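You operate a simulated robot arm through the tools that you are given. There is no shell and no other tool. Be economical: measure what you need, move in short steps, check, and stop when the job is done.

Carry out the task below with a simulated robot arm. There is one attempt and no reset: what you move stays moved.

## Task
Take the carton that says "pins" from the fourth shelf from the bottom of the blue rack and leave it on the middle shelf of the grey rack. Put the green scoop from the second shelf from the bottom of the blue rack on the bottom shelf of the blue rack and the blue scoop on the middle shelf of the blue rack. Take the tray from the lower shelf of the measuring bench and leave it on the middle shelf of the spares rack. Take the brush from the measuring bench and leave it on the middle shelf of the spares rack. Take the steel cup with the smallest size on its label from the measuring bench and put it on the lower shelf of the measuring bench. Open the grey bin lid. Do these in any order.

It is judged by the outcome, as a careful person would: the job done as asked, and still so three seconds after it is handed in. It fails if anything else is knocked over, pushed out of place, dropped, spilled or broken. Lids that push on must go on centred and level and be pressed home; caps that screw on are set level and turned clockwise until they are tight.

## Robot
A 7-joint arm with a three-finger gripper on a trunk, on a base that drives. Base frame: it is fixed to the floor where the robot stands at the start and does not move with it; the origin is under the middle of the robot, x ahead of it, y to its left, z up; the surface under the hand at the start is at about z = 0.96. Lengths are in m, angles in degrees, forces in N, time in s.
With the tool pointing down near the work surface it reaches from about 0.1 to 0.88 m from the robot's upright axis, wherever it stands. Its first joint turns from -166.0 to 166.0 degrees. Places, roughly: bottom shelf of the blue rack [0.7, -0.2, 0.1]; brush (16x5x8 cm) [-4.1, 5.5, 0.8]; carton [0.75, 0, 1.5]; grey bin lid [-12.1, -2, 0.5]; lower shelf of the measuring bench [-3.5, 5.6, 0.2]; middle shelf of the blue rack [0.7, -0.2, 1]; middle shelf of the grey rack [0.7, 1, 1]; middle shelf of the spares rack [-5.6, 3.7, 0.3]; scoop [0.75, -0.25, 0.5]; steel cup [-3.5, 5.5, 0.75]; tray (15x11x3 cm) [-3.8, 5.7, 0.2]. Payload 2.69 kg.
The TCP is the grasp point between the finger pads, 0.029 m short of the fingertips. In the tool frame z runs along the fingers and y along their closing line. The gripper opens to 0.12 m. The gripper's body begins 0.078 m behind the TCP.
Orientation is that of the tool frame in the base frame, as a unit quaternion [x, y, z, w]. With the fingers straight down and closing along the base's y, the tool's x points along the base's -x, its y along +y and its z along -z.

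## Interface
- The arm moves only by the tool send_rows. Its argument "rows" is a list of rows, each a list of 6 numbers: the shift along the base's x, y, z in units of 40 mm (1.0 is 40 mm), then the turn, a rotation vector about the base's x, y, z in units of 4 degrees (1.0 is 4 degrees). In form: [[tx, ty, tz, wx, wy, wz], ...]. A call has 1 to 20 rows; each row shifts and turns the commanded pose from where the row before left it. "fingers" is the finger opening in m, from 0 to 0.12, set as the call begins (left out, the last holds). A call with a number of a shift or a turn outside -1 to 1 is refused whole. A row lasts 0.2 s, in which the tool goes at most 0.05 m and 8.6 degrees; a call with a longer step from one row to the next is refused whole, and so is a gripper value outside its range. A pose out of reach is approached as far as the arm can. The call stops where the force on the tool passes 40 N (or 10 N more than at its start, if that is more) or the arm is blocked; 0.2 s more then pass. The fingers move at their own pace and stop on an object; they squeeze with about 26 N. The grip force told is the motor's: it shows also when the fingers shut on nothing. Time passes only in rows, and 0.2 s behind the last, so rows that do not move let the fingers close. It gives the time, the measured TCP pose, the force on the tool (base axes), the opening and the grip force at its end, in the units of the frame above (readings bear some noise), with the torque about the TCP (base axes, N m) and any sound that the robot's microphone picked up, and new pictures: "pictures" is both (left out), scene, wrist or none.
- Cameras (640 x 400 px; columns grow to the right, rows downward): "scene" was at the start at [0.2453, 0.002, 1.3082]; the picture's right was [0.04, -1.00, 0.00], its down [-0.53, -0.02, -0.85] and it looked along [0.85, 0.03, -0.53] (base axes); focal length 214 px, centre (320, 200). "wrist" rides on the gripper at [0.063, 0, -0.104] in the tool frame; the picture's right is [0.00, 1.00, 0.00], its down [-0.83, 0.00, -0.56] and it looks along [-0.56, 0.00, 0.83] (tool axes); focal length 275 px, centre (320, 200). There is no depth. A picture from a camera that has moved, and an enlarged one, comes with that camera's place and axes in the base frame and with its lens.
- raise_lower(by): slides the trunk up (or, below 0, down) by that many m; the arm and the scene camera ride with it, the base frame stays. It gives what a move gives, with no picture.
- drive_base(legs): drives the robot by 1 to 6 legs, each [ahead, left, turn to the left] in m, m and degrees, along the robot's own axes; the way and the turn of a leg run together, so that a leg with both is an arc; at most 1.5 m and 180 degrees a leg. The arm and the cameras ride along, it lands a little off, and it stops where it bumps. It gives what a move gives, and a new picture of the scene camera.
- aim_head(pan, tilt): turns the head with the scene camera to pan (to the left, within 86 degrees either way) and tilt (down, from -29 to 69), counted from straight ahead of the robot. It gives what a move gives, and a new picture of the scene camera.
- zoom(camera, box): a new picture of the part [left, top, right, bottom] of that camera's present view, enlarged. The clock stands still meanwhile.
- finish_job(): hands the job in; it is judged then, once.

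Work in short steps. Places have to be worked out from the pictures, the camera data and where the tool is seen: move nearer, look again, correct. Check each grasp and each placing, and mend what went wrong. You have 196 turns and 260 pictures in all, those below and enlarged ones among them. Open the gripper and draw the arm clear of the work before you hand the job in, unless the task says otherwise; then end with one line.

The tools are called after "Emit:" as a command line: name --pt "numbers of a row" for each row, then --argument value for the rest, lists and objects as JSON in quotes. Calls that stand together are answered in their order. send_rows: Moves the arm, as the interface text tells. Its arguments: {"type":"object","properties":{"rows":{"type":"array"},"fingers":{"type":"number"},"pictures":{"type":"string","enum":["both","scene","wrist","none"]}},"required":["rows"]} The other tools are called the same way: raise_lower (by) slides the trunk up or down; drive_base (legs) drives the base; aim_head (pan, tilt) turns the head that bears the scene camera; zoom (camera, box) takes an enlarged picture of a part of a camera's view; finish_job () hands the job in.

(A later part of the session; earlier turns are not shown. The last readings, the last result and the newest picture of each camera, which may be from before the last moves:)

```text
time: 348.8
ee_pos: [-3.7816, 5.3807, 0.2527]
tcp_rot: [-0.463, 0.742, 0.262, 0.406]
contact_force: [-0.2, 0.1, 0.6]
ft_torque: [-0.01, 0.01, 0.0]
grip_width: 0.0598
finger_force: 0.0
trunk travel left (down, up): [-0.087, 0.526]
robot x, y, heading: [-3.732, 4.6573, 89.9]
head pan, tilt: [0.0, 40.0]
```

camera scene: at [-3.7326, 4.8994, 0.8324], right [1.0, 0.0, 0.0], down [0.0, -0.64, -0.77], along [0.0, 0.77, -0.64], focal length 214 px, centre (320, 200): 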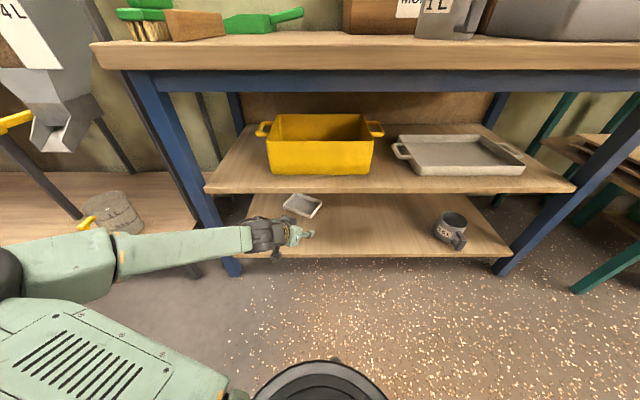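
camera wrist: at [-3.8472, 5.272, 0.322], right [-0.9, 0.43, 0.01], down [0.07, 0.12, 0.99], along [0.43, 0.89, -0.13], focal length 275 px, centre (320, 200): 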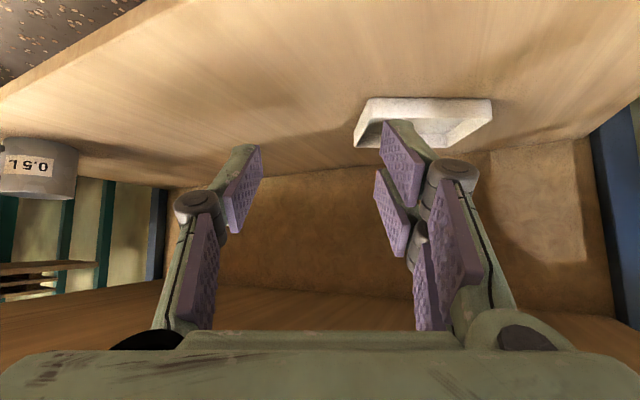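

Reachable at 58°. Drive in 0.12 at tcp z≈0.24 and look.

Emit:
drive_base --legs '[[0.12, 0, 0]]'

Emit:
send_rows --pt "0 0 -0.3 0 0 0" --pictures "wrist"

```text
time: 350.0
ee_pos: [-3.7814, 5.5003, 0.2518]
tcp_rot: [-0.464, 0.742, 0.262, 0.407]
contact_force: [0.8, -0.3, -0.2]
ft_torque: [0.01, 0.0, 0.04]
grip_width: 0.06
finger_force: 0.0
trunk travel left (down, up): [-0.087, 0.526]
robot x, y, heading: [-3.7342, 4.7783, 89.9]
head pan, tilt: [0.0, 40.0]
camera scene: at [-3.7325, 5.0187, 0.8324], right [1.0, 0.0, 0.0], down [0.0, -0.64, -0.77], along [0.0, 0.77, -0.64], focal length 214 px, centre (320, 200)
```

scene: 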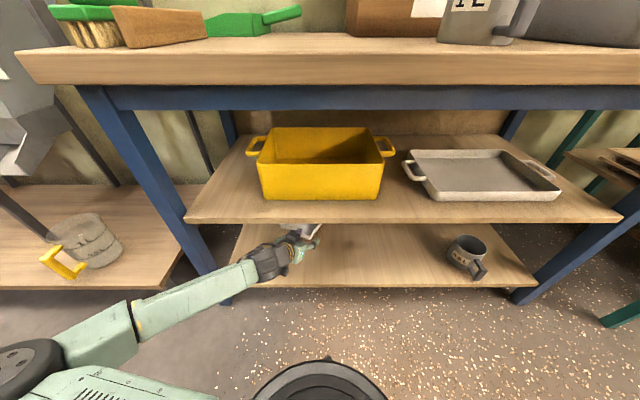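

```text
time: 350.4
ee_pos: [-3.7821, 5.5006, 0.2395]
tcp_rot: [-0.463, 0.742, 0.262, 0.407]
contact_force: [0.7, 0.3, -0.5]
ft_torque: [-0.05, 0.02, -0.04]
grip_width: 0.0602
finger_force: 0.0
trunk travel left (down, up): [-0.087, 0.526]
robot x, y, heading: [-3.7366, 4.7792, 89.9]
head pan, tilt: [0.0, 40.0]
camera wrist: at [-3.8336, 5.3906, 0.2422], right [-0.9, 0.43, 0.01], down [-0.01, -0.03, 1.0], along [0.43, 0.9, 0.03], focal length 275 px, centre (320, 200)
```

wrist: 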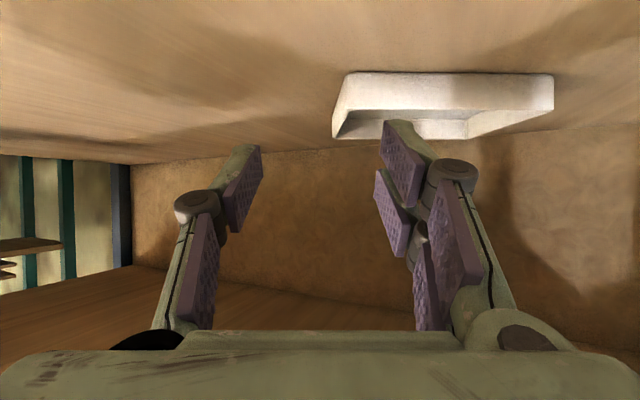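

Near corner ≈(-3.783, 5.532). Move to the pinch point over the right wall, then lower the fingertips around it.

Emit:
send_rows --pt "0.02 0.4 0 0 0 0" --pt "0.02 0.4 0 0 0 0" --pt "0.02 0.4 0 0 0 0" --pt "0 0 -0.4 0 0 0" --pt "0 0 -0.35 0 0 0" --pictures "wrist"

```text
time: 351.6
ee_pos: [-3.7799, 5.5492, 0.2183]
tcp_rot: [-0.46, 0.743, 0.267, 0.405]
contact_force: [-0.5, 0.4, -0.1]
ft_torque: [0.01, 0.02, -0.05]
grip_width: 0.06
finger_force: 0.1
trunk travel left (down, up): [-0.087, 0.526]
robot x, y, heading: [-3.7323, 4.7766, 90.0]
head pan, tilt: [0.0, 40.0]
camera wrist: at [-3.832, 5.4404, 0.2201], right [-0.9, 0.43, 0.02], down [0.0, -0.04, 1.0], along [0.43, 0.9, 0.03], focal length 275 px, centre (320, 200)
```

wrist: 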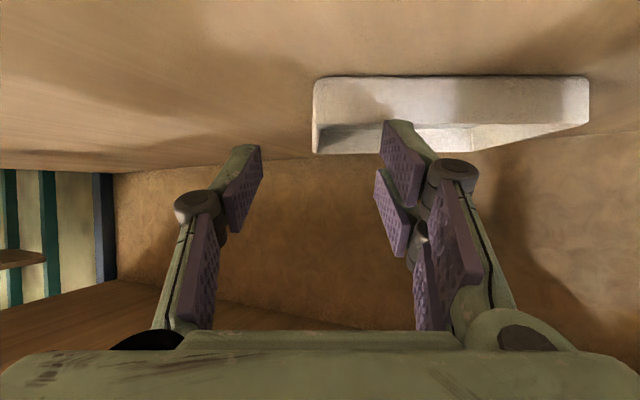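

Wall is centred between the fingers. Advance 8 mm more and lower ~12 mm.

Emit:
send_rows --pt "0.09 0.18 0 0 0 0" --pt "0 0 -0.2 0 0 0" --pt "0 0 -0.15 0 0 0" --pictures "wrist"

```text
time: 352.4
ee_pos: [-3.7821, 5.5584, 0.2145]
tcp_rot: [-0.456, 0.746, 0.273, 0.401]
contact_force: [0.2, -0.1, -0.8]
ft_torque: [0.0, -0.01, 0.04]
grip_width: 0.06
finger_force: 0.1
trunk travel left (down, up): [-0.087, 0.526]
robot x, y, heading: [-3.7327, 4.7827, 89.7]
head pan, tilt: [0.0, 40.0]
camera wrist: at [-3.8338, 5.4483, 0.2155], right [-0.9, 0.43, 0.04], down [0.02, -0.04, 1.0], along [0.43, 0.9, 0.03], focal length 275 px, centre (320, 200)
```

wrist: 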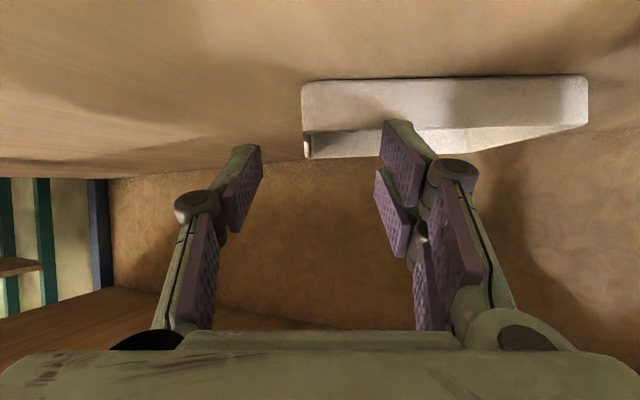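

The arm is at its limit; use the trunk to go down 9 mm, then close.

Emit:
raise_lower --by -0.009

Emit:
send_rows --pt "0 0 0 0 0 0" --pt "0 0 0 0 0 0" --pt "0 0 0 0 0 0" --pt "0 0 0 0 0 0" --fingers 0.0 --pictures "wrist"

```text
time: 353.0
ee_pos: [-3.7842, 5.5589, 0.2162]
tcp_rot: [-0.453, 0.748, 0.279, 0.397]
contact_force: [-0.1, 0.5, -1.0]
ft_torque: [0.01, 0.0, 0.0]
grip_width: 0.0599
finger_force: 0.0
trunk travel left (down, up): [-0.078, 0.535]
robot x, y, heading: [-3.736, 4.7769, 89.7]
head pan, tilt: [0.0, 40.0]
```

```text
time: 354.2
ee_pos: [-3.7902, 5.5594, 0.215]
tcp_rot: [-0.448, 0.752, 0.284, 0.39]
contact_force: [0.7, -0.7, 0.2]
ft_torque: [-0.02, 0.0, 0.04]
grip_width: 0.0
finger_force: 25.2
trunk travel left (down, up): [-0.078, 0.535]
robot x, y, heading: [-3.7293, 4.7808, 90.0]
head pan, tilt: [0.0, 40.0]
stopped in row 4: the arm was blocked; the commanded pose is now the measured one
camera wrist: at [-3.8415, 5.4508, 0.2173], right [-0.9, 0.43, 0.07], down [0.06, -0.05, 1.0], along [0.44, 0.9, 0.02], focal length 275 px, centre (320, 200)
```

wrist: 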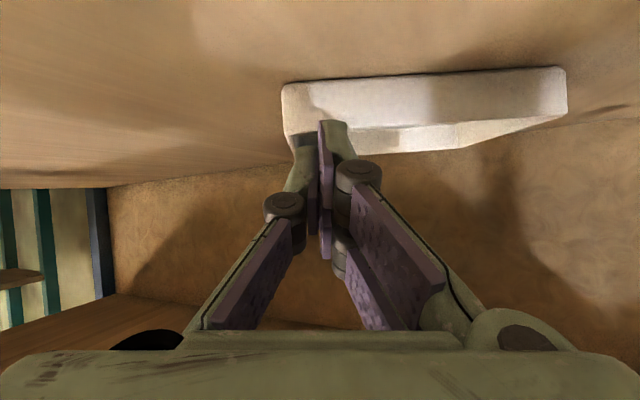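

The fingers closed above the wall without catching it; the forearm rests near the shelf edge. Since the closed tips are inside the tray, I'll use them to drag the tray toward the front by driving back 10 cm.

Emit:
drive_base --legs '[[-0.1, 0, 0]]'

Emit:
send_rows --pt "0 0 0.1 0 0 0" --pictures "wrist"

```text
time: 355.4
ee_pos: [-3.7907, 5.4627, 0.2137]
tcp_rot: [-0.45, 0.752, 0.285, 0.389]
contact_force: [-0.4, -0.2, 0.4]
ft_torque: [-0.01, 0.03, -0.02]
grip_width: 0.0
finger_force: 26.2
trunk travel left (down, up): [-0.078, 0.535]
robot x, y, heading: [-3.7328, 4.6814, 90.0]
head pan, tilt: [0.0, 40.0]
camera scene: at [-3.7286, 4.9151, 0.8343], right [1.0, 0.0, -0.01], down [-0.01, -0.63, -0.77], along [0.0, 0.77, -0.63], focal length 214 px, centre (320, 200)
```

scene: 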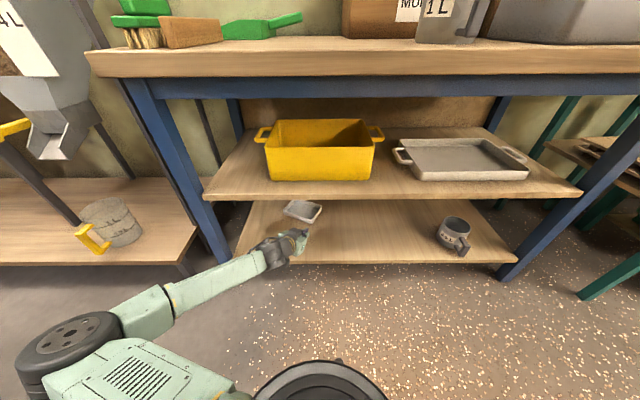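

```text
time: 355.8
ee_pos: [-3.7953, 5.4643, 0.2151]
tcp_rot: [-0.447, 0.754, 0.288, 0.386]
contact_force: [0.1, -0.6, 0.6]
ft_torque: [-0.01, 0.0, -0.05]
grip_width: 0.0
finger_force: 26.2
trunk travel left (down, up): [-0.078, 0.535]
robot x, y, heading: [-3.7313, 4.6819, 89.9]
head pan, tilt: [0.0, 40.0]
camera wrist: at [-3.846, 5.3539, 0.219], right [-0.9, 0.43, 0.09], down [0.07, -0.05, 1.0], along [0.43, 0.9, 0.02], focal length 275 px, centre (320, 200)
```

wrist: 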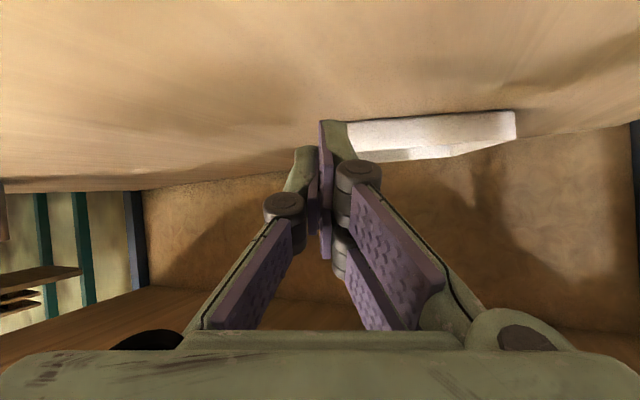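

The tray hasn't moved; the arm is binding on my own base at this trunk height. Back out, raise the trunk 6 cm, level the tool and reduce the tilt to ~45° for a steeper hook.

Emit:
raise_lower --by 0.06

Emit:
send_rows --pt "0 -0.3 0 -0.65 0.03 0" --pt "0 -0.3 0 -0.65 0.03 0" --pt "0 -0.3 0 -0.65 0.03 0" --pt "0 0 0 -0.65 0.03 0" --pt "0 0 0 -0.65 0.03 0" --pt "0.1 0 -0.1 0 0 0" --pictures "wrist"

```text
time: 356.8
ee_pos: [-3.79, 5.4623, 0.2604]
tcp_rot: [-0.453, 0.752, 0.279, 0.39]
contact_force: [0.3, 0.5, 0.1]
ft_torque: [0.0, 0.0, 0.0]
grip_width: 0.0002
finger_force: 26.1
trunk travel left (down, up): [-0.138, 0.475]
robot x, y, heading: [-3.7325, 4.6832, 90.1]
head pan, tilt: [0.0, 40.0]
```

```text
time: 358.1
ee_pos: [-3.7866, 5.4258, 0.257]
tcp_rot: [-0.492, 0.781, 0.193, 0.332]
contact_force: [-0.3, 0.2, -0.2]
ft_torque: [0.01, 0.01, -0.02]
grip_width: 0.0
finger_force: 26.0
trunk travel left (down, up): [-0.138, 0.475]
robot x, y, heading: [-3.7336, 4.6831, 90.0]
head pan, tilt: [0.0, 40.0]
camera wrist: at [-3.8374, 5.3206, 0.2861], right [-0.9, 0.44, -0.03], down [0.06, 0.18, 0.98], along [0.43, 0.88, -0.19], focal length 275 px, centre (320, 200)
```

wrist: 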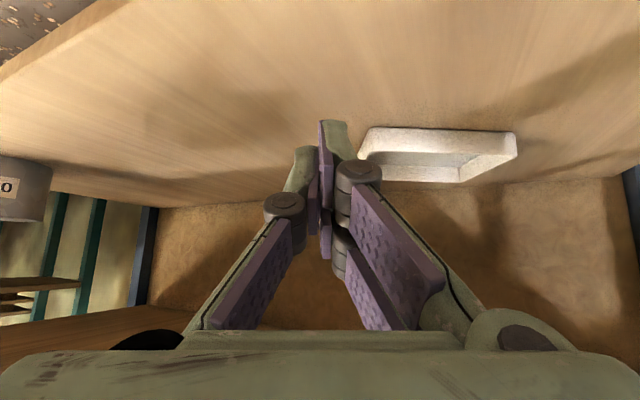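

Tray still at near corner (-3.777, 5.537). Try a pinch again with ~52° tilt from this higher trunk: open, re-orient, and drive in to just before the tray.

Emit:
send_rows --pt "0.17 0 -0.1 0.58 -0.13 0" --pt "0.17 0 -0.1 0.58 -0.13 0" --pt "0 0 -0.1 0.58 -0.13 0" --pt "0 0 0 0 0 0" --fingers 0.06 --pictures "none"

Emit:
drive_base --legs '[[0.075, 0, 0]]'

Emit:
send_rows --pt "0 0 0 0 0 0" --pictures "wrist"

```text
time: 359.1
ee_pos: [-3.7708, 5.4264, 0.2451]
tcp_rot: [-0.474, 0.763, 0.235, 0.372]
contact_force: [-0.3, -0.6, -0.4]
ft_torque: [0.01, -0.01, -0.02]
grip_width: 0.0602
finger_force: 0.2
trunk travel left (down, up): [-0.138, 0.475]
robot x, y, heading: [-3.7338, 4.6802, 89.7]
head pan, tilt: [0.0, 40.0]
```

```text
time: 360.2
ee_pos: [-3.7717, 5.4989, 0.2444]
tcp_rot: [-0.474, 0.763, 0.235, 0.372]
contact_force: [-0.6, 0.0, 0.1]
ft_torque: [0.01, 0.0, -0.01]
grip_width: 0.06
finger_force: 0.0
trunk travel left (down, up): [-0.138, 0.475]
robot x, y, heading: [-3.7323, 4.7547, 90.0]
head pan, tilt: [0.0, 40.0]
camera scene: at [-3.7326, 4.9946, 0.8834], right [1.0, 0.0, 0.0], down [0.0, -0.64, -0.77], along [0.0, 0.77, -0.64], focal length 214 px, centre (320, 200)
```

scene: 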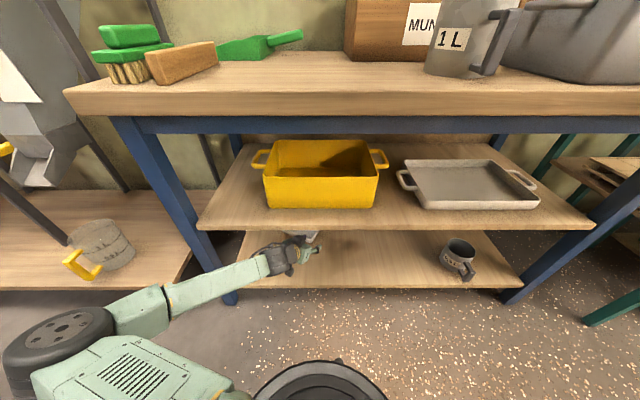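

```text
time: 360.6
ee_pos: [-3.7716, 5.4997, 0.2451]
tcp_rot: [-0.474, 0.763, 0.234, 0.372]
contact_force: [0.3, -0.3, 0.2]
ft_torque: [-0.01, -0.02, 0.0]
grip_width: 0.0601
finger_force: 0.1
trunk travel left (down, up): [-0.138, 0.475]
robot x, y, heading: [-3.7322, 4.7529, 89.9]
head pan, tilt: [0.0, 40.0]
camera wrist: at [-3.8239, 5.3911, 0.2589], right [-0.9, 0.44, 0.0], down [0.03, 0.06, 1.0], along [0.44, 0.9, -0.07], focal length 275 px, centre (320, 200)
```

wrist: 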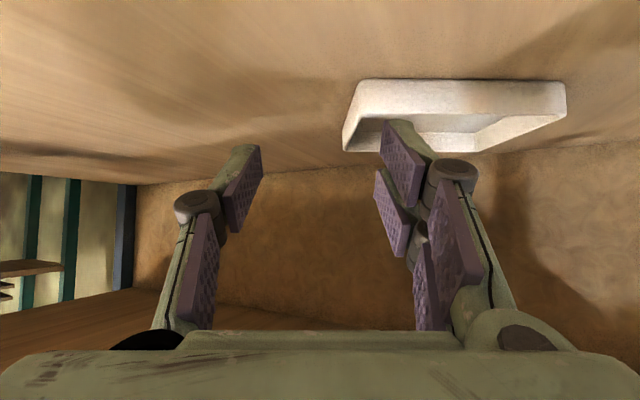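

Level and stable. Advance over the near wall, then dive along the finger slope to the pinch depth.

Emit:
send_rows --pt "0 0.7 -0.3 0 0 0" --pt "0 0.45 -0.25 0 0 0" --pt "0 0.4 -0.25 0 0 0" --pt "0 0 -0.12 0 0 0" --pictures "wrist"

```text
time: 361.6
ee_pos: [-3.7722, 5.5604, 0.2087]
tcp_rot: [-0.474, 0.763, 0.235, 0.372]
contact_force: [-0.4, -1.2, 2.2]
ft_torque: [0.06, 0.04, 0.0]
grip_width: 0.0606
finger_force: 0.7
trunk travel left (down, up): [-0.138, 0.475]
robot x, y, heading: [-3.7355, 4.7578, 89.8]
head pan, tilt: [0.0, 40.0]
camera wrist: at [-3.8245, 5.4531, 0.2236], right [-0.9, 0.44, 0.0], down [0.03, 0.06, 1.0], along [0.44, 0.9, -0.07], focal length 275 px, centre (320, 200)
```

wrist: 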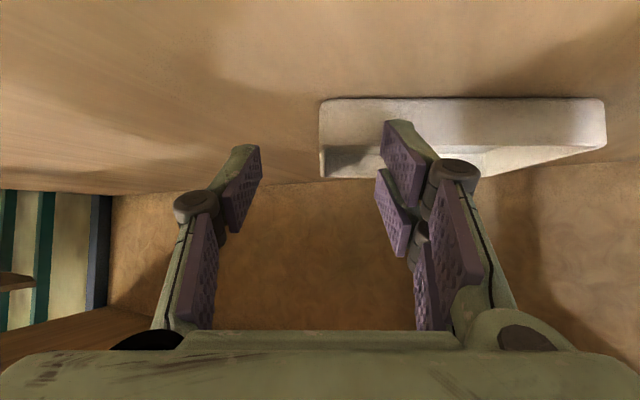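

Reached z=0.209 with a light touch. Close on the wall.

Emit:
send_rows --pt "0 0 0 0 0 0" --pt "0 0 0 0 0 0" --pt "0 0 0 0 0 0" --pt "0 0 0 0 0 0" --fingers 0.0 --pictures "wrist"

```text
time: 362.6
ee_pos: [-3.7721, 5.5613, 0.208]
tcp_rot: [-0.475, 0.763, 0.234, 0.37]
contact_force: [-1.5, -0.7, 0.4]
ft_torque: [-0.02, -0.04, -0.03]
grip_width: 0.0
finger_force: 13.0
trunk travel left (down, up): [-0.138, 0.475]
robot x, y, heading: [-3.7328, 4.7523, 90.1]
head pan, tilt: [0.0, 40.0]
camera wrist: at [-3.8242, 5.4528, 0.2232], right [-0.9, 0.44, 0.0], down [0.03, 0.06, 1.0], along [0.44, 0.9, -0.07], focal length 275 px, centre (320, 200)
```

wrist: 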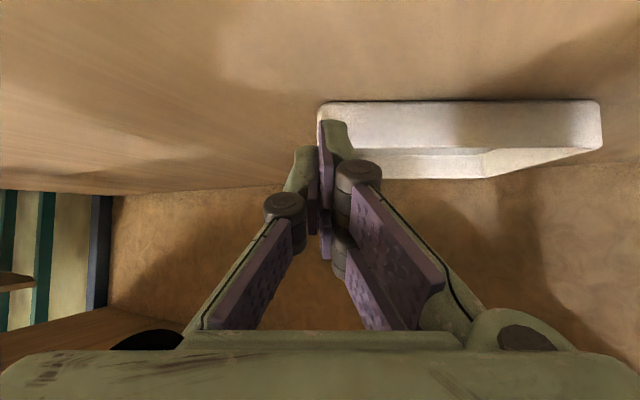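

It closed in front of the wall: reconsidering the cup's contact heights, the lower shelf is really at z≈0.147, so the tray is lower and ~5 cm deeper. Open, lower the trunk 3 cm later; first advance along the tool azimuth.

Emit:
send_rows --pt "0 0 0.05 0 0 0" --pt "0 0 0 0 0 0" --pt "0 0 0 0 0 0" --fingers 0.06 --pictures "none"

Emit:
drive_base --legs '[[0.05, -0.025, 0]]'

Emit:
send_rows --pt "0 0 0 0 0 0" --pictures "wrist"

```text
time: 363.4
ee_pos: [-3.7725, 5.5613, 0.2107]
tcp_rot: [-0.474, 0.763, 0.234, 0.372]
contact_force: [0.0, 0.2, 0.2]
ft_torque: [0.0, -0.02, 0.0]
grip_width: 0.0581
finger_force: 0.0
trunk travel left (down, up): [-0.138, 0.475]
robot x, y, heading: [-3.7338, 4.7559, 89.7]
head pan, tilt: [0.0, 40.0]
```

```text
time: 364.3
ee_pos: [-3.7445, 5.6105, 0.2103]
tcp_rot: [-0.474, 0.763, 0.234, 0.373]
contact_force: [0.1, 0.2, -0.2]
ft_torque: [-0.01, 0.0, 0.01]
grip_width: 0.06
finger_force: 0.1
trunk travel left (down, up): [-0.138, 0.475]
robot x, y, heading: [-3.7104, 4.8048, 89.8]
head pan, tilt: [0.0, 40.0]
camera scene: at [-3.7072, 5.0441, 0.8834], right [1.0, 0.0, 0.0], down [0.0, -0.64, -0.77], along [0.0, 0.77, -0.64], focal length 214 px, centre (320, 200)
```

scene: 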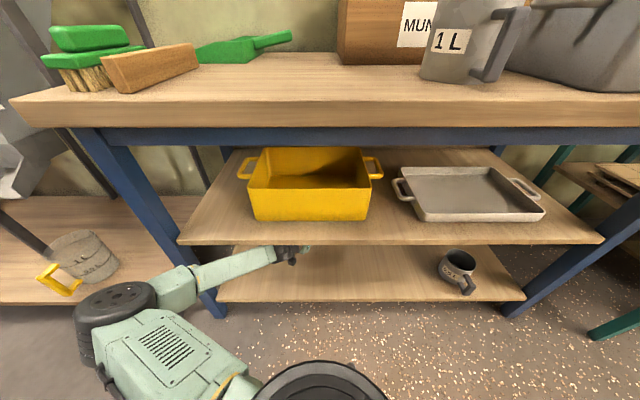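

```text
time: 364.7
ee_pos: [-3.7457, 5.6116, 0.2114]
tcp_rot: [-0.474, 0.763, 0.234, 0.371]
contact_force: [-0.2, -0.5, -0.1]
ft_torque: [-0.04, -0.02, -0.02]
grip_width: 0.0602
finger_force: 0.0
trunk travel left (down, up): [-0.138, 0.475]
robot x, y, heading: [-3.71, 4.8065, 89.6]
head pan, tilt: [0.0, 40.0]
camera wrist: at [-3.798, 5.5027, 0.2247], right [-0.9, 0.44, 0.0], down [0.03, 0.06, 1.0], along [0.44, 0.9, -0.07], focal length 275 px, centre (320, 200)
```

wrist: 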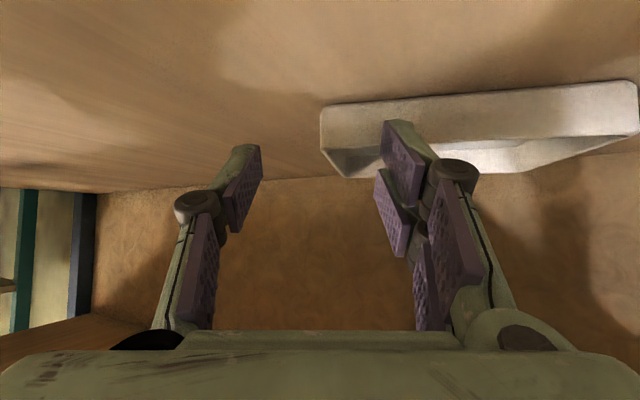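

The fingertips had nudged the tray (rim ≈0.19, shelf ≈0.16; near corner now ≈(-3.73, 5.644), wall azimuth ≈74°). Raise, yaw +10°, and advance over the wall.

Emit:
send_rows --pt "-0.1 -0.3 0.35 0 0 0" --pt "0.2 0 0.05 0 0 0.85" --pt "0.2 0 0 0 0 0.85" --pt "0.1 0 0 0 0 0.8" --pictures "none"

Emit:
drive_base --legs '[[0.055, 0, 0]]'

Emit:
send_rows --pt "0 0 0 0 0 0" --pictures "wrist"

```text
time: 365.7
ee_pos: [-3.7295, 5.5992, 0.2267]
tcp_rot: [-0.538, 0.719, 0.265, 0.351]
contact_force: [0.1, -0.1, 0.3]
ft_torque: [0.0, 0.01, 0.03]
grip_width: 0.0601
finger_force: 0.0
trunk travel left (down, up): [-0.138, 0.475]
robot x, y, heading: [-3.7079, 4.8052, 89.8]
head pan, tilt: [0.0, 40.0]
```

```text
time: 366.7
ee_pos: [-3.7299, 5.6545, 0.2259]
tcp_rot: [-0.538, 0.72, 0.265, 0.35]
contact_force: [0.1, 0.2, -0.4]
ft_torque: [-0.01, -0.02, 0.0]
grip_width: 0.0599
finger_force: 0.0
trunk travel left (down, up): [-0.138, 0.475]
robot x, y, heading: [-3.7102, 4.8616, 89.8]
head pan, tilt: [0.0, 40.0]
camera scene: at [-3.7071, 5.0993, 0.8834], right [1.0, 0.0, 0.0], down [0.0, -0.64, -0.77], along [0.0, 0.77, -0.64], focal length 214 px, centre (320, 200)
```

scene: 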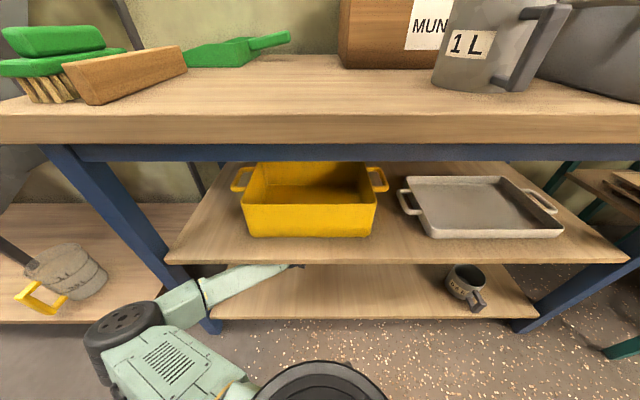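

```text
time: 367.1
ee_pos: [-3.7298, 5.6538, 0.2266]
tcp_rot: [-0.539, 0.719, 0.265, 0.35]
contact_force: [0.9, -0.2, 0.7]
ft_torque: [0.01, 0.0, 0.01]
grip_width: 0.06
finger_force: 0.0
trunk travel left (down, up): [-0.138, 0.475]
robot x, y, heading: [-3.7095, 4.862, 89.9]
head pan, tilt: [0.0, 40.0]
camera wrist: at [-3.7618, 5.5375, 0.2407], right [-0.96, 0.28, 0.0], down [0.02, 0.07, 1.0], along [0.28, 0.96, -0.07], focal length 275 px, centre (320, 200)
```

wrist: 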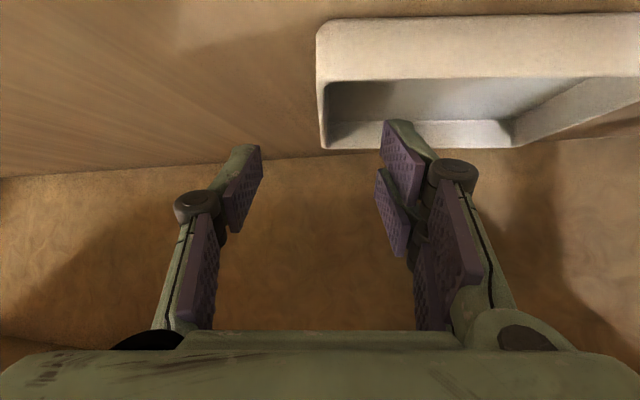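

Now the right finger is over the tray's inside and the wall is centred. Advance 1 cm and lower 3.5 cm.

Emit:
send_rows --pt "0.07 0.24 0 0 0 0" --pt "0 0 -0.35 0 0 0" --pt "0 0 -0.3 0 0 0" --pt "0 0 -0.25 0 0 0" --pictures "wrist"

```text
time: 368.1
ee_pos: [-3.7254, 5.6634, 0.1955]
tcp_rot: [-0.536, 0.719, 0.269, 0.353]
contact_force: [0.3, -0.8, 28.3]
ft_torque: [0.43, 0.85, 0.32]
grip_width: 0.0632
finger_force: 2.3
trunk travel left (down, up): [-0.138, 0.475]
robot x, y, heading: [-3.7086, 4.8579, 89.6]
head pan, tilt: [0.0, 40.0]
camera wrist: at [-3.7589, 5.548, 0.2093], right [-0.96, 0.28, 0.01], down [0.02, 0.06, 1.0], along [0.28, 0.96, -0.06], focal length 275 px, centre (320, 200)
```

wrist: 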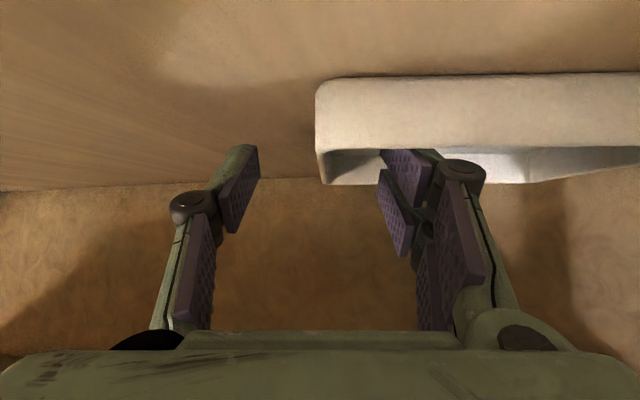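

The fingertip is inside on the tray floor. Ease up 3 mm and close on the wall.

Emit:
send_rows --pt "0 0 0.1 0 0 0" --pt "0 0 0 0 0 0" --pt "0 0 0 0 0 0" --pt "0 0 0 0 0 0" --fingers 0.0 --pictures "wrist"

```text
time: 369.1
ee_pos: [-3.7207, 5.6618, 0.1973]
tcp_rot: [-0.536, 0.719, 0.264, 0.355]
contact_force: [8.8, 0.6, 24.4]
ft_torque: [0.26, -0.08, -0.25]
grip_width: 0.0095
finger_force: 19.5
trunk travel left (down, up): [-0.138, 0.475]
robot x, y, heading: [-3.7071, 4.8586, 90.0]
head pan, tilt: [0.0, 40.0]
camera wrist: at [-3.7541, 5.5464, 0.2114], right [-0.96, 0.29, -0.01], down [0.01, 0.06, 1.0], along [0.29, 0.96, -0.06], focal length 275 px, centre (320, 200)
```

wrist: 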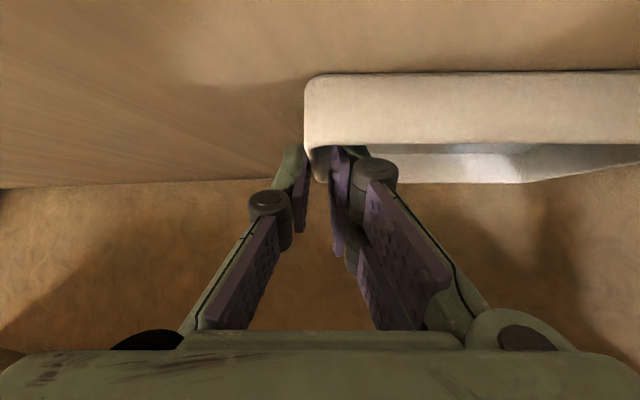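

Gripped the wall (9.5 mm). Lift 2 cm and check.

Emit:
send_rows --pt "0 0 0 0 0 0" --pt "0 0 0.25 0 0 0" --pt "0 0 0.3 0 0 0" --pictures "wrist"

```text
time: 369.9
ee_pos: [-3.7281, 5.6638, 0.2135]
tcp_rot: [-0.54, 0.719, 0.264, 0.349]
contact_force: [-0.3, -0.5, -1.0]
ft_torque: [-0.09, -0.07, -0.01]
grip_width: 0.0059
finger_force: 25.6
trunk travel left (down, up): [-0.138, 0.475]
robot x, y, heading: [-3.7086, 4.8624, 89.7]
head pan, tilt: [0.0, 40.0]
camera wrist: at [-3.76, 5.5468, 0.2285], right [-0.96, 0.27, 0.0], down [0.02, 0.07, 1.0], along [0.27, 0.96, -0.07], focal length 275 px, centre (320, 200)
```

wrist: 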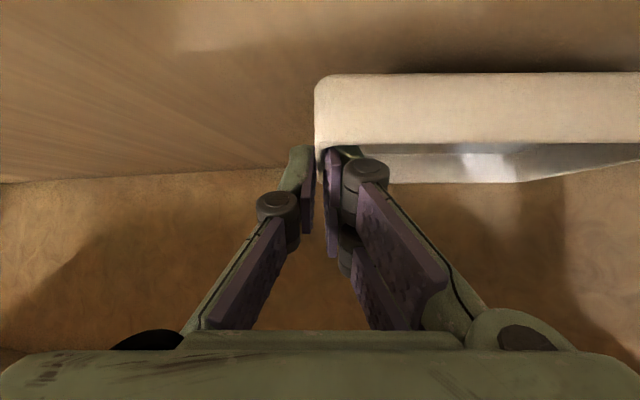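

Tray held level. Lift slightly, drive back within the bay, then raise above the cup's height.

Emit:
send_rows --pt "0 0 0.3 0 0 0" --pictures "none"

Emit:
drive_base --legs '[[-0.21, 0, 0]]'

Emit:
raise_lower --by 0.13

Emit:
send_rows --pt "0 -0.2 0 0 0 0" --pictures "both"

```text
time: 370.3
ee_pos: [-3.725, 5.6597, 0.2187]
tcp_rot: [-0.541, 0.72, 0.26, 0.348]
contact_force: [-0.6, 0.1, -1.1]
ft_torque: [-0.07, -0.04, 0.03]
grip_width: 0.0059
finger_force: 26.6
trunk travel left (down, up): [-0.138, 0.475]
robot x, y, heading: [-3.7113, 4.8624, 89.9]
head pan, tilt: [0.0, 40.0]
```

```text
time: 371.9
ee_pos: [-3.7266, 5.4566, 0.2269]
tcp_rot: [-0.538, 0.719, 0.265, 0.351]
contact_force: [-0.5, 0.3, -2.0]
ft_torque: [-0.08, -0.07, -0.03]
grip_width: 0.006
finger_force: 25.8
trunk travel left (down, up): [-0.138, 0.475]
robot x, y, heading: [-3.7084, 4.6538, 89.9]
head pan, tilt: [0.0, 40.0]
camera scene: at [-3.7076, 4.8927, 0.8834], right [1.0, 0.0, 0.0], down [0.0, -0.64, -0.77], along [0.0, 0.77, -0.64], focal length 214 px, centre (320, 200)
```

scene: 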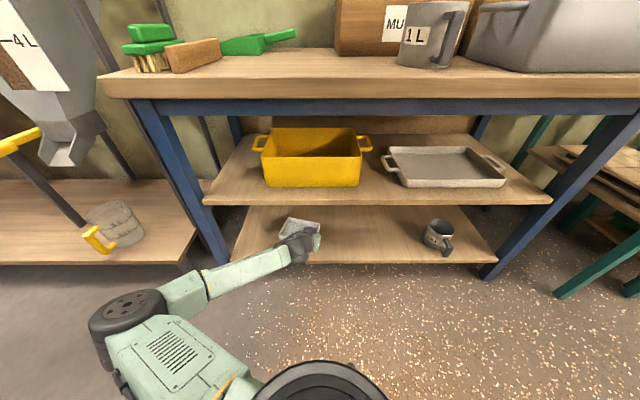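

```text
time: 373.2
ee_pos: [-3.7279, 5.4544, 0.3331]
tcp_rot: [-0.543, 0.721, 0.259, 0.343]
contact_force: [1.6, 6.7, -18.0]
ft_torque: [0.24, -0.29, 0.03]
grip_width: 0.006
finger_force: 25.9
trunk travel left (down, up): [-0.253, 0.36]
robot x, y, heading: [-3.7063, 4.6544, 89.8]
head pan, tilt: [0.0, 40.0]
stopped: the force on the tool passed its limit at 53 N (the readings are from after the stop); the commanded pose is now the measured one
```

```text
time: 373.6
ee_pos: [-3.7259, 5.4454, 0.3334]
tcp_rot: [-0.542, 0.721, 0.26, 0.345]
contact_force: [-0.4, -3.1, -17.6]
ft_torque: [1.23, -0.65, 0.05]
grip_width: 0.0059
finger_force: 26.0
trunk travel left (down, up): [-0.253, 0.36]
robot x, y, heading: [-3.7099, 4.6548, 89.6]
head pan, tilt: [0.0, 40.0]
camera scene: at [-3.7076, 4.8934, 0.9984], right [1.0, 0.0, 0.0], down [0.0, -0.64, -0.77], along [0.0, 0.77, -0.64], focal length 214 px, centre (320, 200)
camera wrist: at [-3.7588, 5.3292, 0.3504], right [-0.96, 0.27, 0.0], down [0.02, 0.09, 1.0], along [0.27, 0.96, -0.09], focal length 275 px, centre (320, 200)
```

scene: 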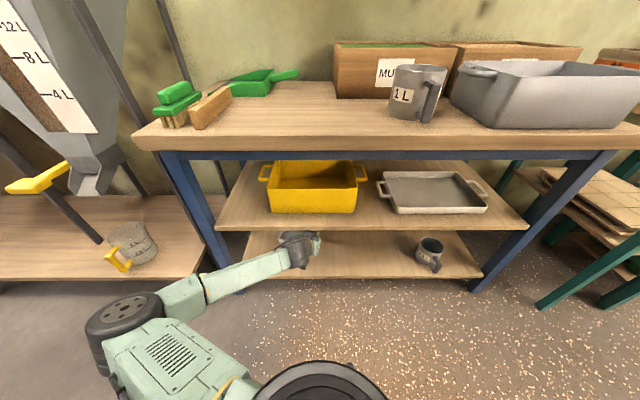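
wrist: 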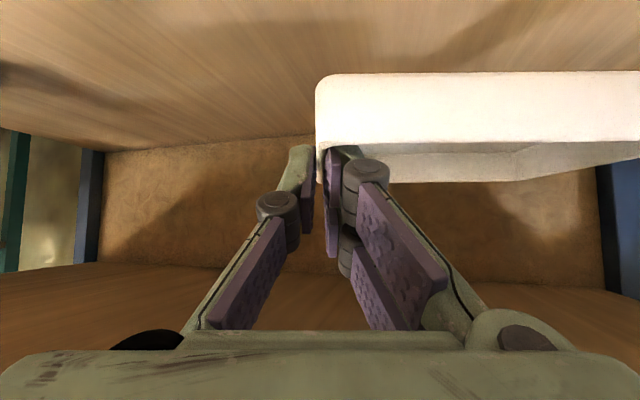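

The wrist touched the middle shelf from below. Lower 3.5 cm, then swing the tray out of the bay by turning right while sliding left.

Emit:
send_rows --pt "0 0 -0.4 0 0 0" --pt "0 0 -0.4 0 0 0" --pictures "none"

Emit:
drive_base --legs '[[0, 0.08, -20], [-0.05, 0.08, -35]]'

```text
time: 374.2
ee_pos: [-3.7265, 5.4457, 0.3036]
tcp_rot: [-0.541, 0.72, 0.262, 0.346]
contact_force: [0.1, -0.1, -1.6]
ft_torque: [-0.05, -0.06, -0.04]
grip_width: 0.0062
finger_force: 25.8
trunk travel left (down, up): [-0.253, 0.36]
robot x, y, heading: [-3.7074, 4.654, 89.7]
head pan, tilt: [0.0, 40.0]
```

```text
time: 377.4
ee_pos: [-3.2333, 5.1366, 0.3031]
tcp_rot: [-0.139, 0.89, 0.068, 0.428]
contact_force: [0.3, 0.9, -1.5]
ft_torque: [-0.06, -0.01, -0.01]
grip_width: 0.0059
finger_force: 26.3
trunk travel left (down, up): [-0.253, 0.36]
robot x, y, heading: [-3.8833, 4.6785, 33.7]
head pan, tilt: [0.0, 40.0]
camera scene: at [-3.6794, 4.8101, 0.9987], right [0.56, -0.83, 0.0], down [-0.53, -0.36, -0.77], along [0.64, 0.43, -0.64], focal length 214 px, centre (320, 200)
```

scene: 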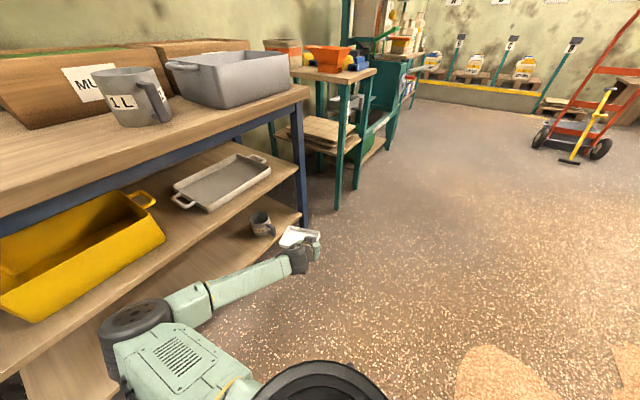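

Tray is out and the cup undisturbed. Turn a bit further right for margin, then raise everything high for travel.

Emit:
drive_base --legs '[[0, 0, -20]]'

Emit:
raise_lower --by 0.36

Emit:
send_rows --pt "0 0 0.8 0 0 0" --pt "0 0 0.8 0 0 0" --pt "0 0 0.8 0 0 0" --pt "0 0 0.8 0 0 0" --pt "0 0 0.8 0 0 0" --pt "0 0 0.8 0 0 0" --pt "0 0 0.8 0 0 0" --pt "0 0 0.8 0 0 0" --pt "0 0 0.8 0 0 0" --pt "0 0 0.8 0 0 0" --pt "0 0 0.8 0 0 0" --pictures "none"

Emit:
aim_head --pan -86 --tilt 30

```text
time: 378.9
ee_pos: [-3.1156, 4.8898, 0.3032]
tcp_rot: [0.015, 0.901, -0.006, 0.434]
contact_force: [-0.3, -0.2, -1.5]
ft_torque: [-0.05, 0.03, 0.01]
grip_width: 0.0061
finger_force: 25.8
trunk travel left (down, up): [-0.253, 0.36]
robot x, y, heading: [-3.8814, 4.6766, 13.8]
head pan, tilt: [0.0, 40.0]
camera scene: at [-3.6458, 4.7339, 0.9987], right [0.24, -0.97, 0.0], down [-0.62, -0.15, -0.77], along [0.74, 0.18, -0.64], focal length 214 px, centre (320, 200)
```

scene: 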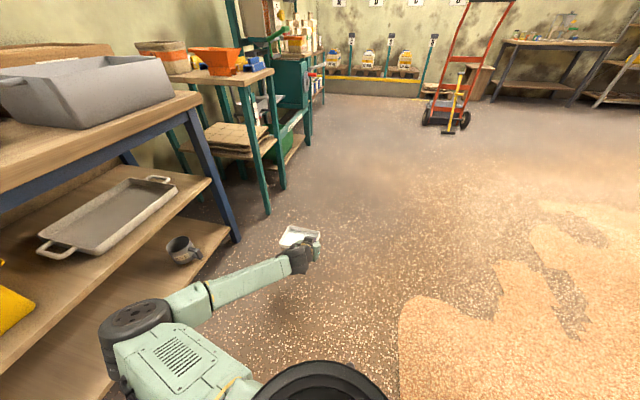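

```text
time: 382.4
ee_pos: [-3.1153, 4.8899, 0.6634]
tcp_rot: [0.015, 0.901, -0.006, 0.433]
contact_force: [0.6, 0.2, -1.1]
ft_torque: [-0.06, 0.03, 0.01]
grip_width: 0.0055
finger_force: 25.4
trunk travel left (down, up): [-0.613, 0.0]
robot x, y, heading: [-3.8785, 4.6769, 13.7]
head pan, tilt: [0.0, 40.0]
```

```text
time: 384.8
ee_pos: [-3.1146, 4.8773, 1.0125]
tcp_rot: [0.025, 0.902, -0.016, 0.431]
contact_force: [0.2, -0.3, -1.3]
ft_torque: [-0.07, 0.07, 0.03]
grip_width: 0.0058
finger_force: 25.8
trunk travel left (down, up): [-0.613, 0.0]
robot x, y, heading: [-3.8799, 4.6773, 13.9]
head pan, tilt: [0.0, 40.0]
```

```text
time: 386.4
ee_pos: [-3.1148, 4.8805, 1.0144]
tcp_rot: [0.021, 0.901, -0.018, 0.433]
contact_force: [0.2, -0.2, -1.6]
ft_torque: [-0.09, 0.04, -0.01]
grip_width: 0.006
finger_force: 25.9
trunk travel left (down, up): [-0.613, 0.0]
robot x, y, heading: [-3.8791, 4.6777, 14.0]
head pan, tilt: [-85.9, 30.0]
camera scene: at [-3.7005, 4.6275, 1.374], right [-0.95, -0.31, 0.0], down [-0.15, 0.48, -0.87], along [0.27, -0.82, -0.5], focal length 214 px, centre (320, 200)
```

scene: 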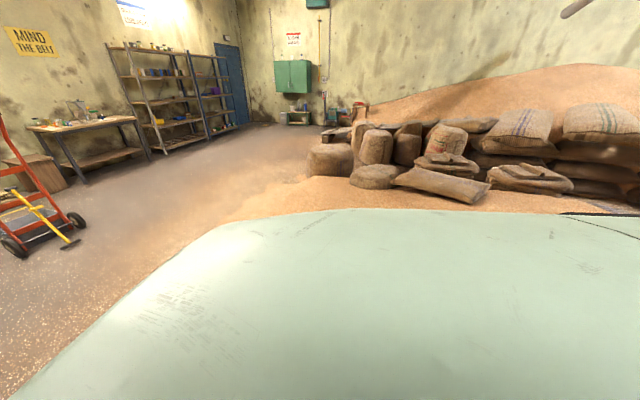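

Sweep right (tray at z≈1.0, above the low grain pile) to face west and find the spares rack.

Emit:
drive_base --legs '[[0, 0, -170]]'

Emit:
aim_head --pan 25 --tilt 20

```text
time: 394.1
ee_pos: [-4.6063, 4.366, 1.0139]
tcp_rot: [0.9, 0.047, -0.434, 0.013]
contact_force: [0.0, 0.0, -1.6]
ft_torque: [0.11, -0.04, 0.04]
grip_width: 0.0061
finger_force: 26.0
trunk travel left (down, up): [-0.613, 0.0]
robot x, y, heading: [-3.8806, 4.6751, -158.1]
head pan, tilt: [-85.9, 30.0]
camera scene: at [-4.0644, 4.6991, 1.374], right [0.9, 0.44, 0.0], down [0.22, -0.45, -0.87], along [-0.38, 0.78, -0.5], focal length 214 px, centre (320, 200)
```

scene: 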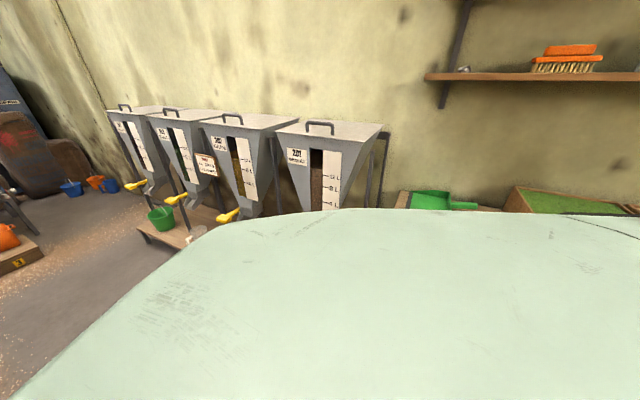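

```text
time: 395.9
ee_pos: [-4.6067, 4.3666, 1.0131]
tcp_rot: [0.9, 0.047, -0.434, 0.011]
contact_force: [-0.5, 0.5, -1.2]
ft_torque: [0.07, -0.02, 0.01]
grip_width: 0.006
finger_force: 25.9
trunk travel left (down, up): [-0.613, 0.0]
robot x, y, heading: [-3.8754, 4.6772, -158.0]
head pan, tilt: [25.0, 20.0]
camera scene: at [-4.0883, 4.5498, 1.3901], right [-0.73, 0.68, 0.0], down [0.23, 0.25, -0.94], along [-0.64, -0.69, -0.34], focal length 214 px, centre (320, 200)
```

scene: 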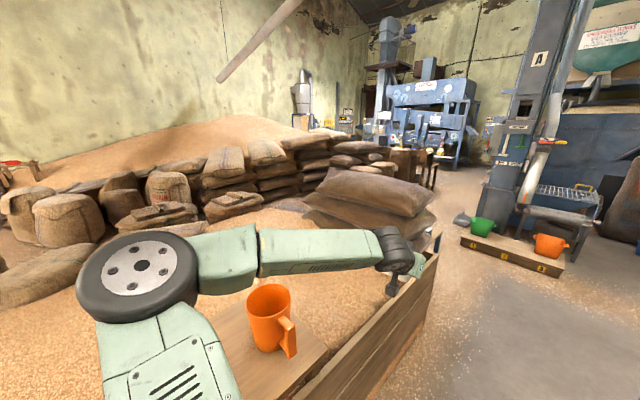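

The corridor west runs between the pile's board (y≈4.2) and the hopper stand. Drive west ~1.2 m and look for the spares rack.

Emit:
drive_base --legs '[[1.1, -0.55, 0]]'

Emit:
aim_head --pan 45 --tilt 30

```text
time: 402.2
ee_pos: [-5.8263, 4.4365, 1.0141]
tcp_rot: [0.899, 0.054, -0.434, 0.014]
contact_force: [0.7, 0.4, -1.6]
ft_torque: [0.1, -0.02, -0.01]
grip_width: 0.0061
finger_force: 26.2
trunk travel left (down, up): [-0.613, 0.0]
robot x, y, heading: [-5.1034, 4.7573, -157.0]
head pan, tilt: [25.0, 20.0]
camera scene: at [-5.3111, 4.6278, 1.39], right [-0.74, 0.67, 0.0], down [0.23, 0.25, -0.94], along [-0.63, -0.7, -0.34], focal length 214 px, centre (320, 200)
```

scene: 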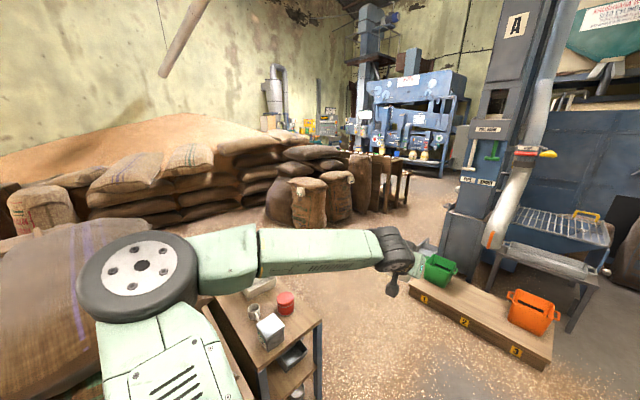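

```text
time: 403.0
ee_pos: [-5.8267, 4.4359, 1.0132]
tcp_rot: [0.899, 0.054, -0.434, 0.014]
contact_force: [0.4, -1.3, -0.9]
ft_torque: [0.08, -0.04, 0.0]
grip_width: 0.0062
finger_force: 26.2
trunk travel left (down, up): [-0.613, 0.0]
robot x, y, heading: [-5.1033, 4.7601, -157.3]
head pan, tilt: [45.0, 30.0]
camera scene: at [-5.2826, 4.613, 1.3741], right [-0.93, 0.38, 0.0], down [0.19, 0.46, -0.87], along [-0.33, -0.8, -0.5], focal length 214 px, centre (320, 200)
```

scene: 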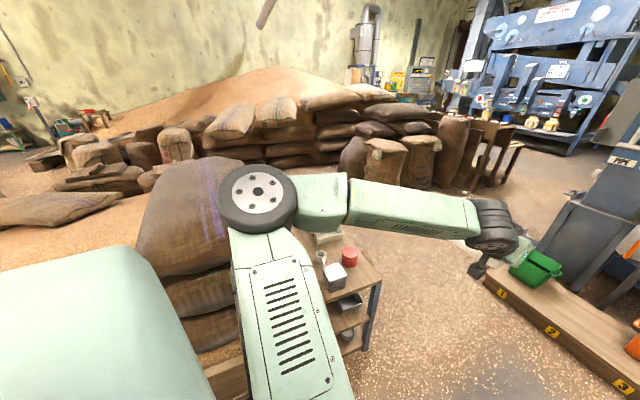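

The spares rack is the small wooden shelf unit ahead-left. Zoom in.

Emit:
zoom --camera "scene" --box '[270, 220, 430, 390]'

```text
2.35 times, centred on (350, 305) of scene
camera zoom: at [-5.2826, 4.613, 1.3741], right [-0.93, 0.38, 0.0], down [0.19, 0.46, -0.87], along [-0.33, -0.8, -0.5], focal length 505 px, centre (249, -47)
```

zoom: 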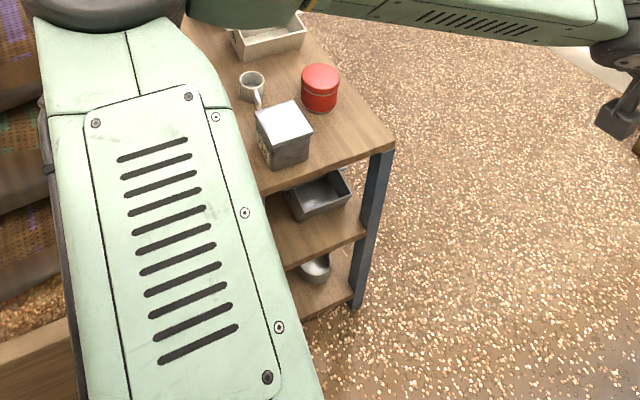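

The rack's open front faces +y at y≈4.1 (right end x≈-5.8). Turn to face it (heading -90) and slide to x≈-5.5.

Emit:
drive_base --legs '[[0, 0, 67], [0, -0.35, 0]]'

Emit:
aim_head --pan -5 --tilt 40

```text
time: 405.2
ee_pos: [-5.4857, 4.0683, 1.0193]
tcp_rot: [0.83, 0.337, -0.421, 0.142]
contact_force: [-2.7, -0.2, -1.5]
ft_torque: [0.08, 0.17, -0.42]
grip_width: 0.006
finger_force: 26.3
trunk travel left (down, up): [-0.613, 0.0]
robot x, y, heading: [-5.1075, 4.7582, -119.0]
head pan, tilt: [45.0, 30.0]
stopped in leg 1: the force on the tool passed its limit at 144 N (the readings are from after the stop); the commanded pose is now the measured one
camera scene: at [-5.1549, 4.534, 1.3741], right [-0.96, -0.28, 0.0], down [-0.14, 0.48, -0.87], along [0.24, -0.83, -0.5], focal length 214 px, centre (320, 200)
```

scene: 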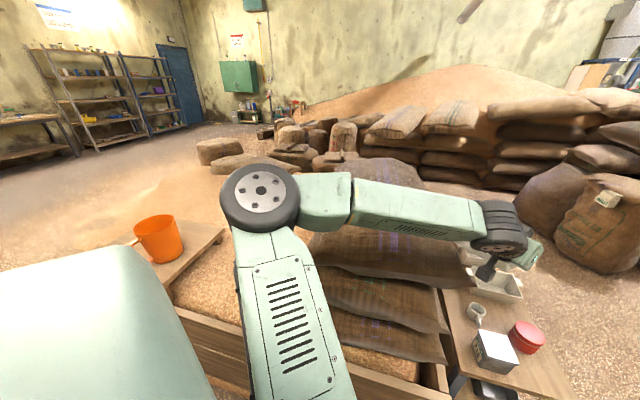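

```text
time: 406.4
ee_pos: [-5.4864, 4.0679, 1.0186]
tcp_rot: [0.83, 0.338, -0.42, 0.142]
contact_force: [-7.9, 1.6, -0.6]
ft_torque: [0.13, 0.21, -0.51]
grip_width: 0.0061
finger_force: 25.8
trunk travel left (down, up): [-0.613, 0.0]
robot x, y, heading: [-5.1044, 4.7587, -118.7]
head pan, tilt: [-5.0, 40.0]
camera scene: at [-5.2281, 4.5503, 1.3586], right [-0.83, 0.56, 0.0], down [0.36, 0.53, -0.77], along [-0.43, -0.64, -0.64], focal length 214 px, centre (320, 200)
```

scene: 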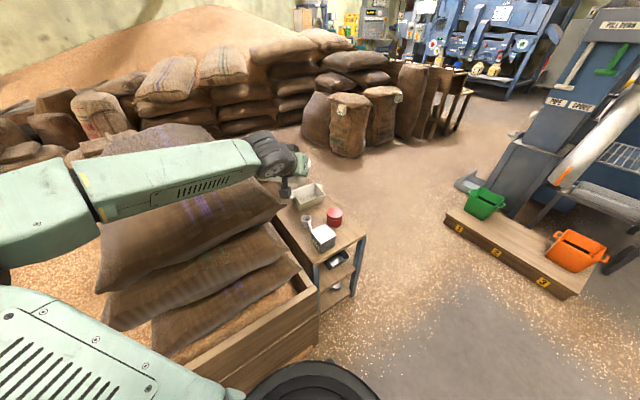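

The tool bumped the sack pile beside the rack. Turn back right immediately; I'll approach the rack from its west side instead.

Emit:
drive_base --legs '[[0, 0, -38], [1.1, -0.44, 0]]'

Emit:
zoom --camera "wrist" --box '[0, 0, 640, 400]'

```text
time: 414.2
ee_pos: [-7.0201, 4.4585, 1.0177]
tcp_rot: [0.896, 0.039, -0.443, -0.008]
contact_force: [-0.1, 0.6, -1.0]
ft_torque: [0.07, 0.0, 0.02]
grip_width: 0.0061
finger_force: 25.8
trunk travel left (down, up): [-0.613, 0.0]
robot x, y, heading: [-6.2886, 4.7514, -158.2]
head pan, tilt: [-5.0, 40.0]
camera scene: at [-6.5121, 4.6667, 1.3586], right [-0.29, 0.96, 0.0], down [0.62, 0.19, -0.77], along [-0.73, -0.22, -0.64], focal length 214 px, centre (320, 200)
```

scene: 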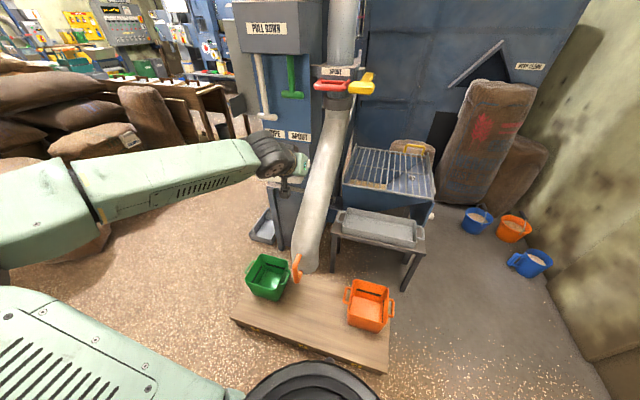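

```text
1.00 times, centred on (320, 200) of wrist (not enlarged: the box is as wide or as high as the picture)
camera zoom: at [-6.8967, 4.4654, 1.0316], right [0.07, -1.0, -0.05], down [-0.06, -0.06, 1.0], along [-1.0, -0.06, -0.06], focal length 275 px, centre (320, 200)
```

zoom: 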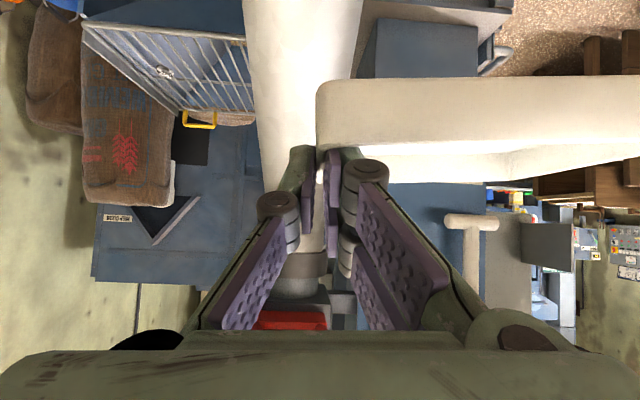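

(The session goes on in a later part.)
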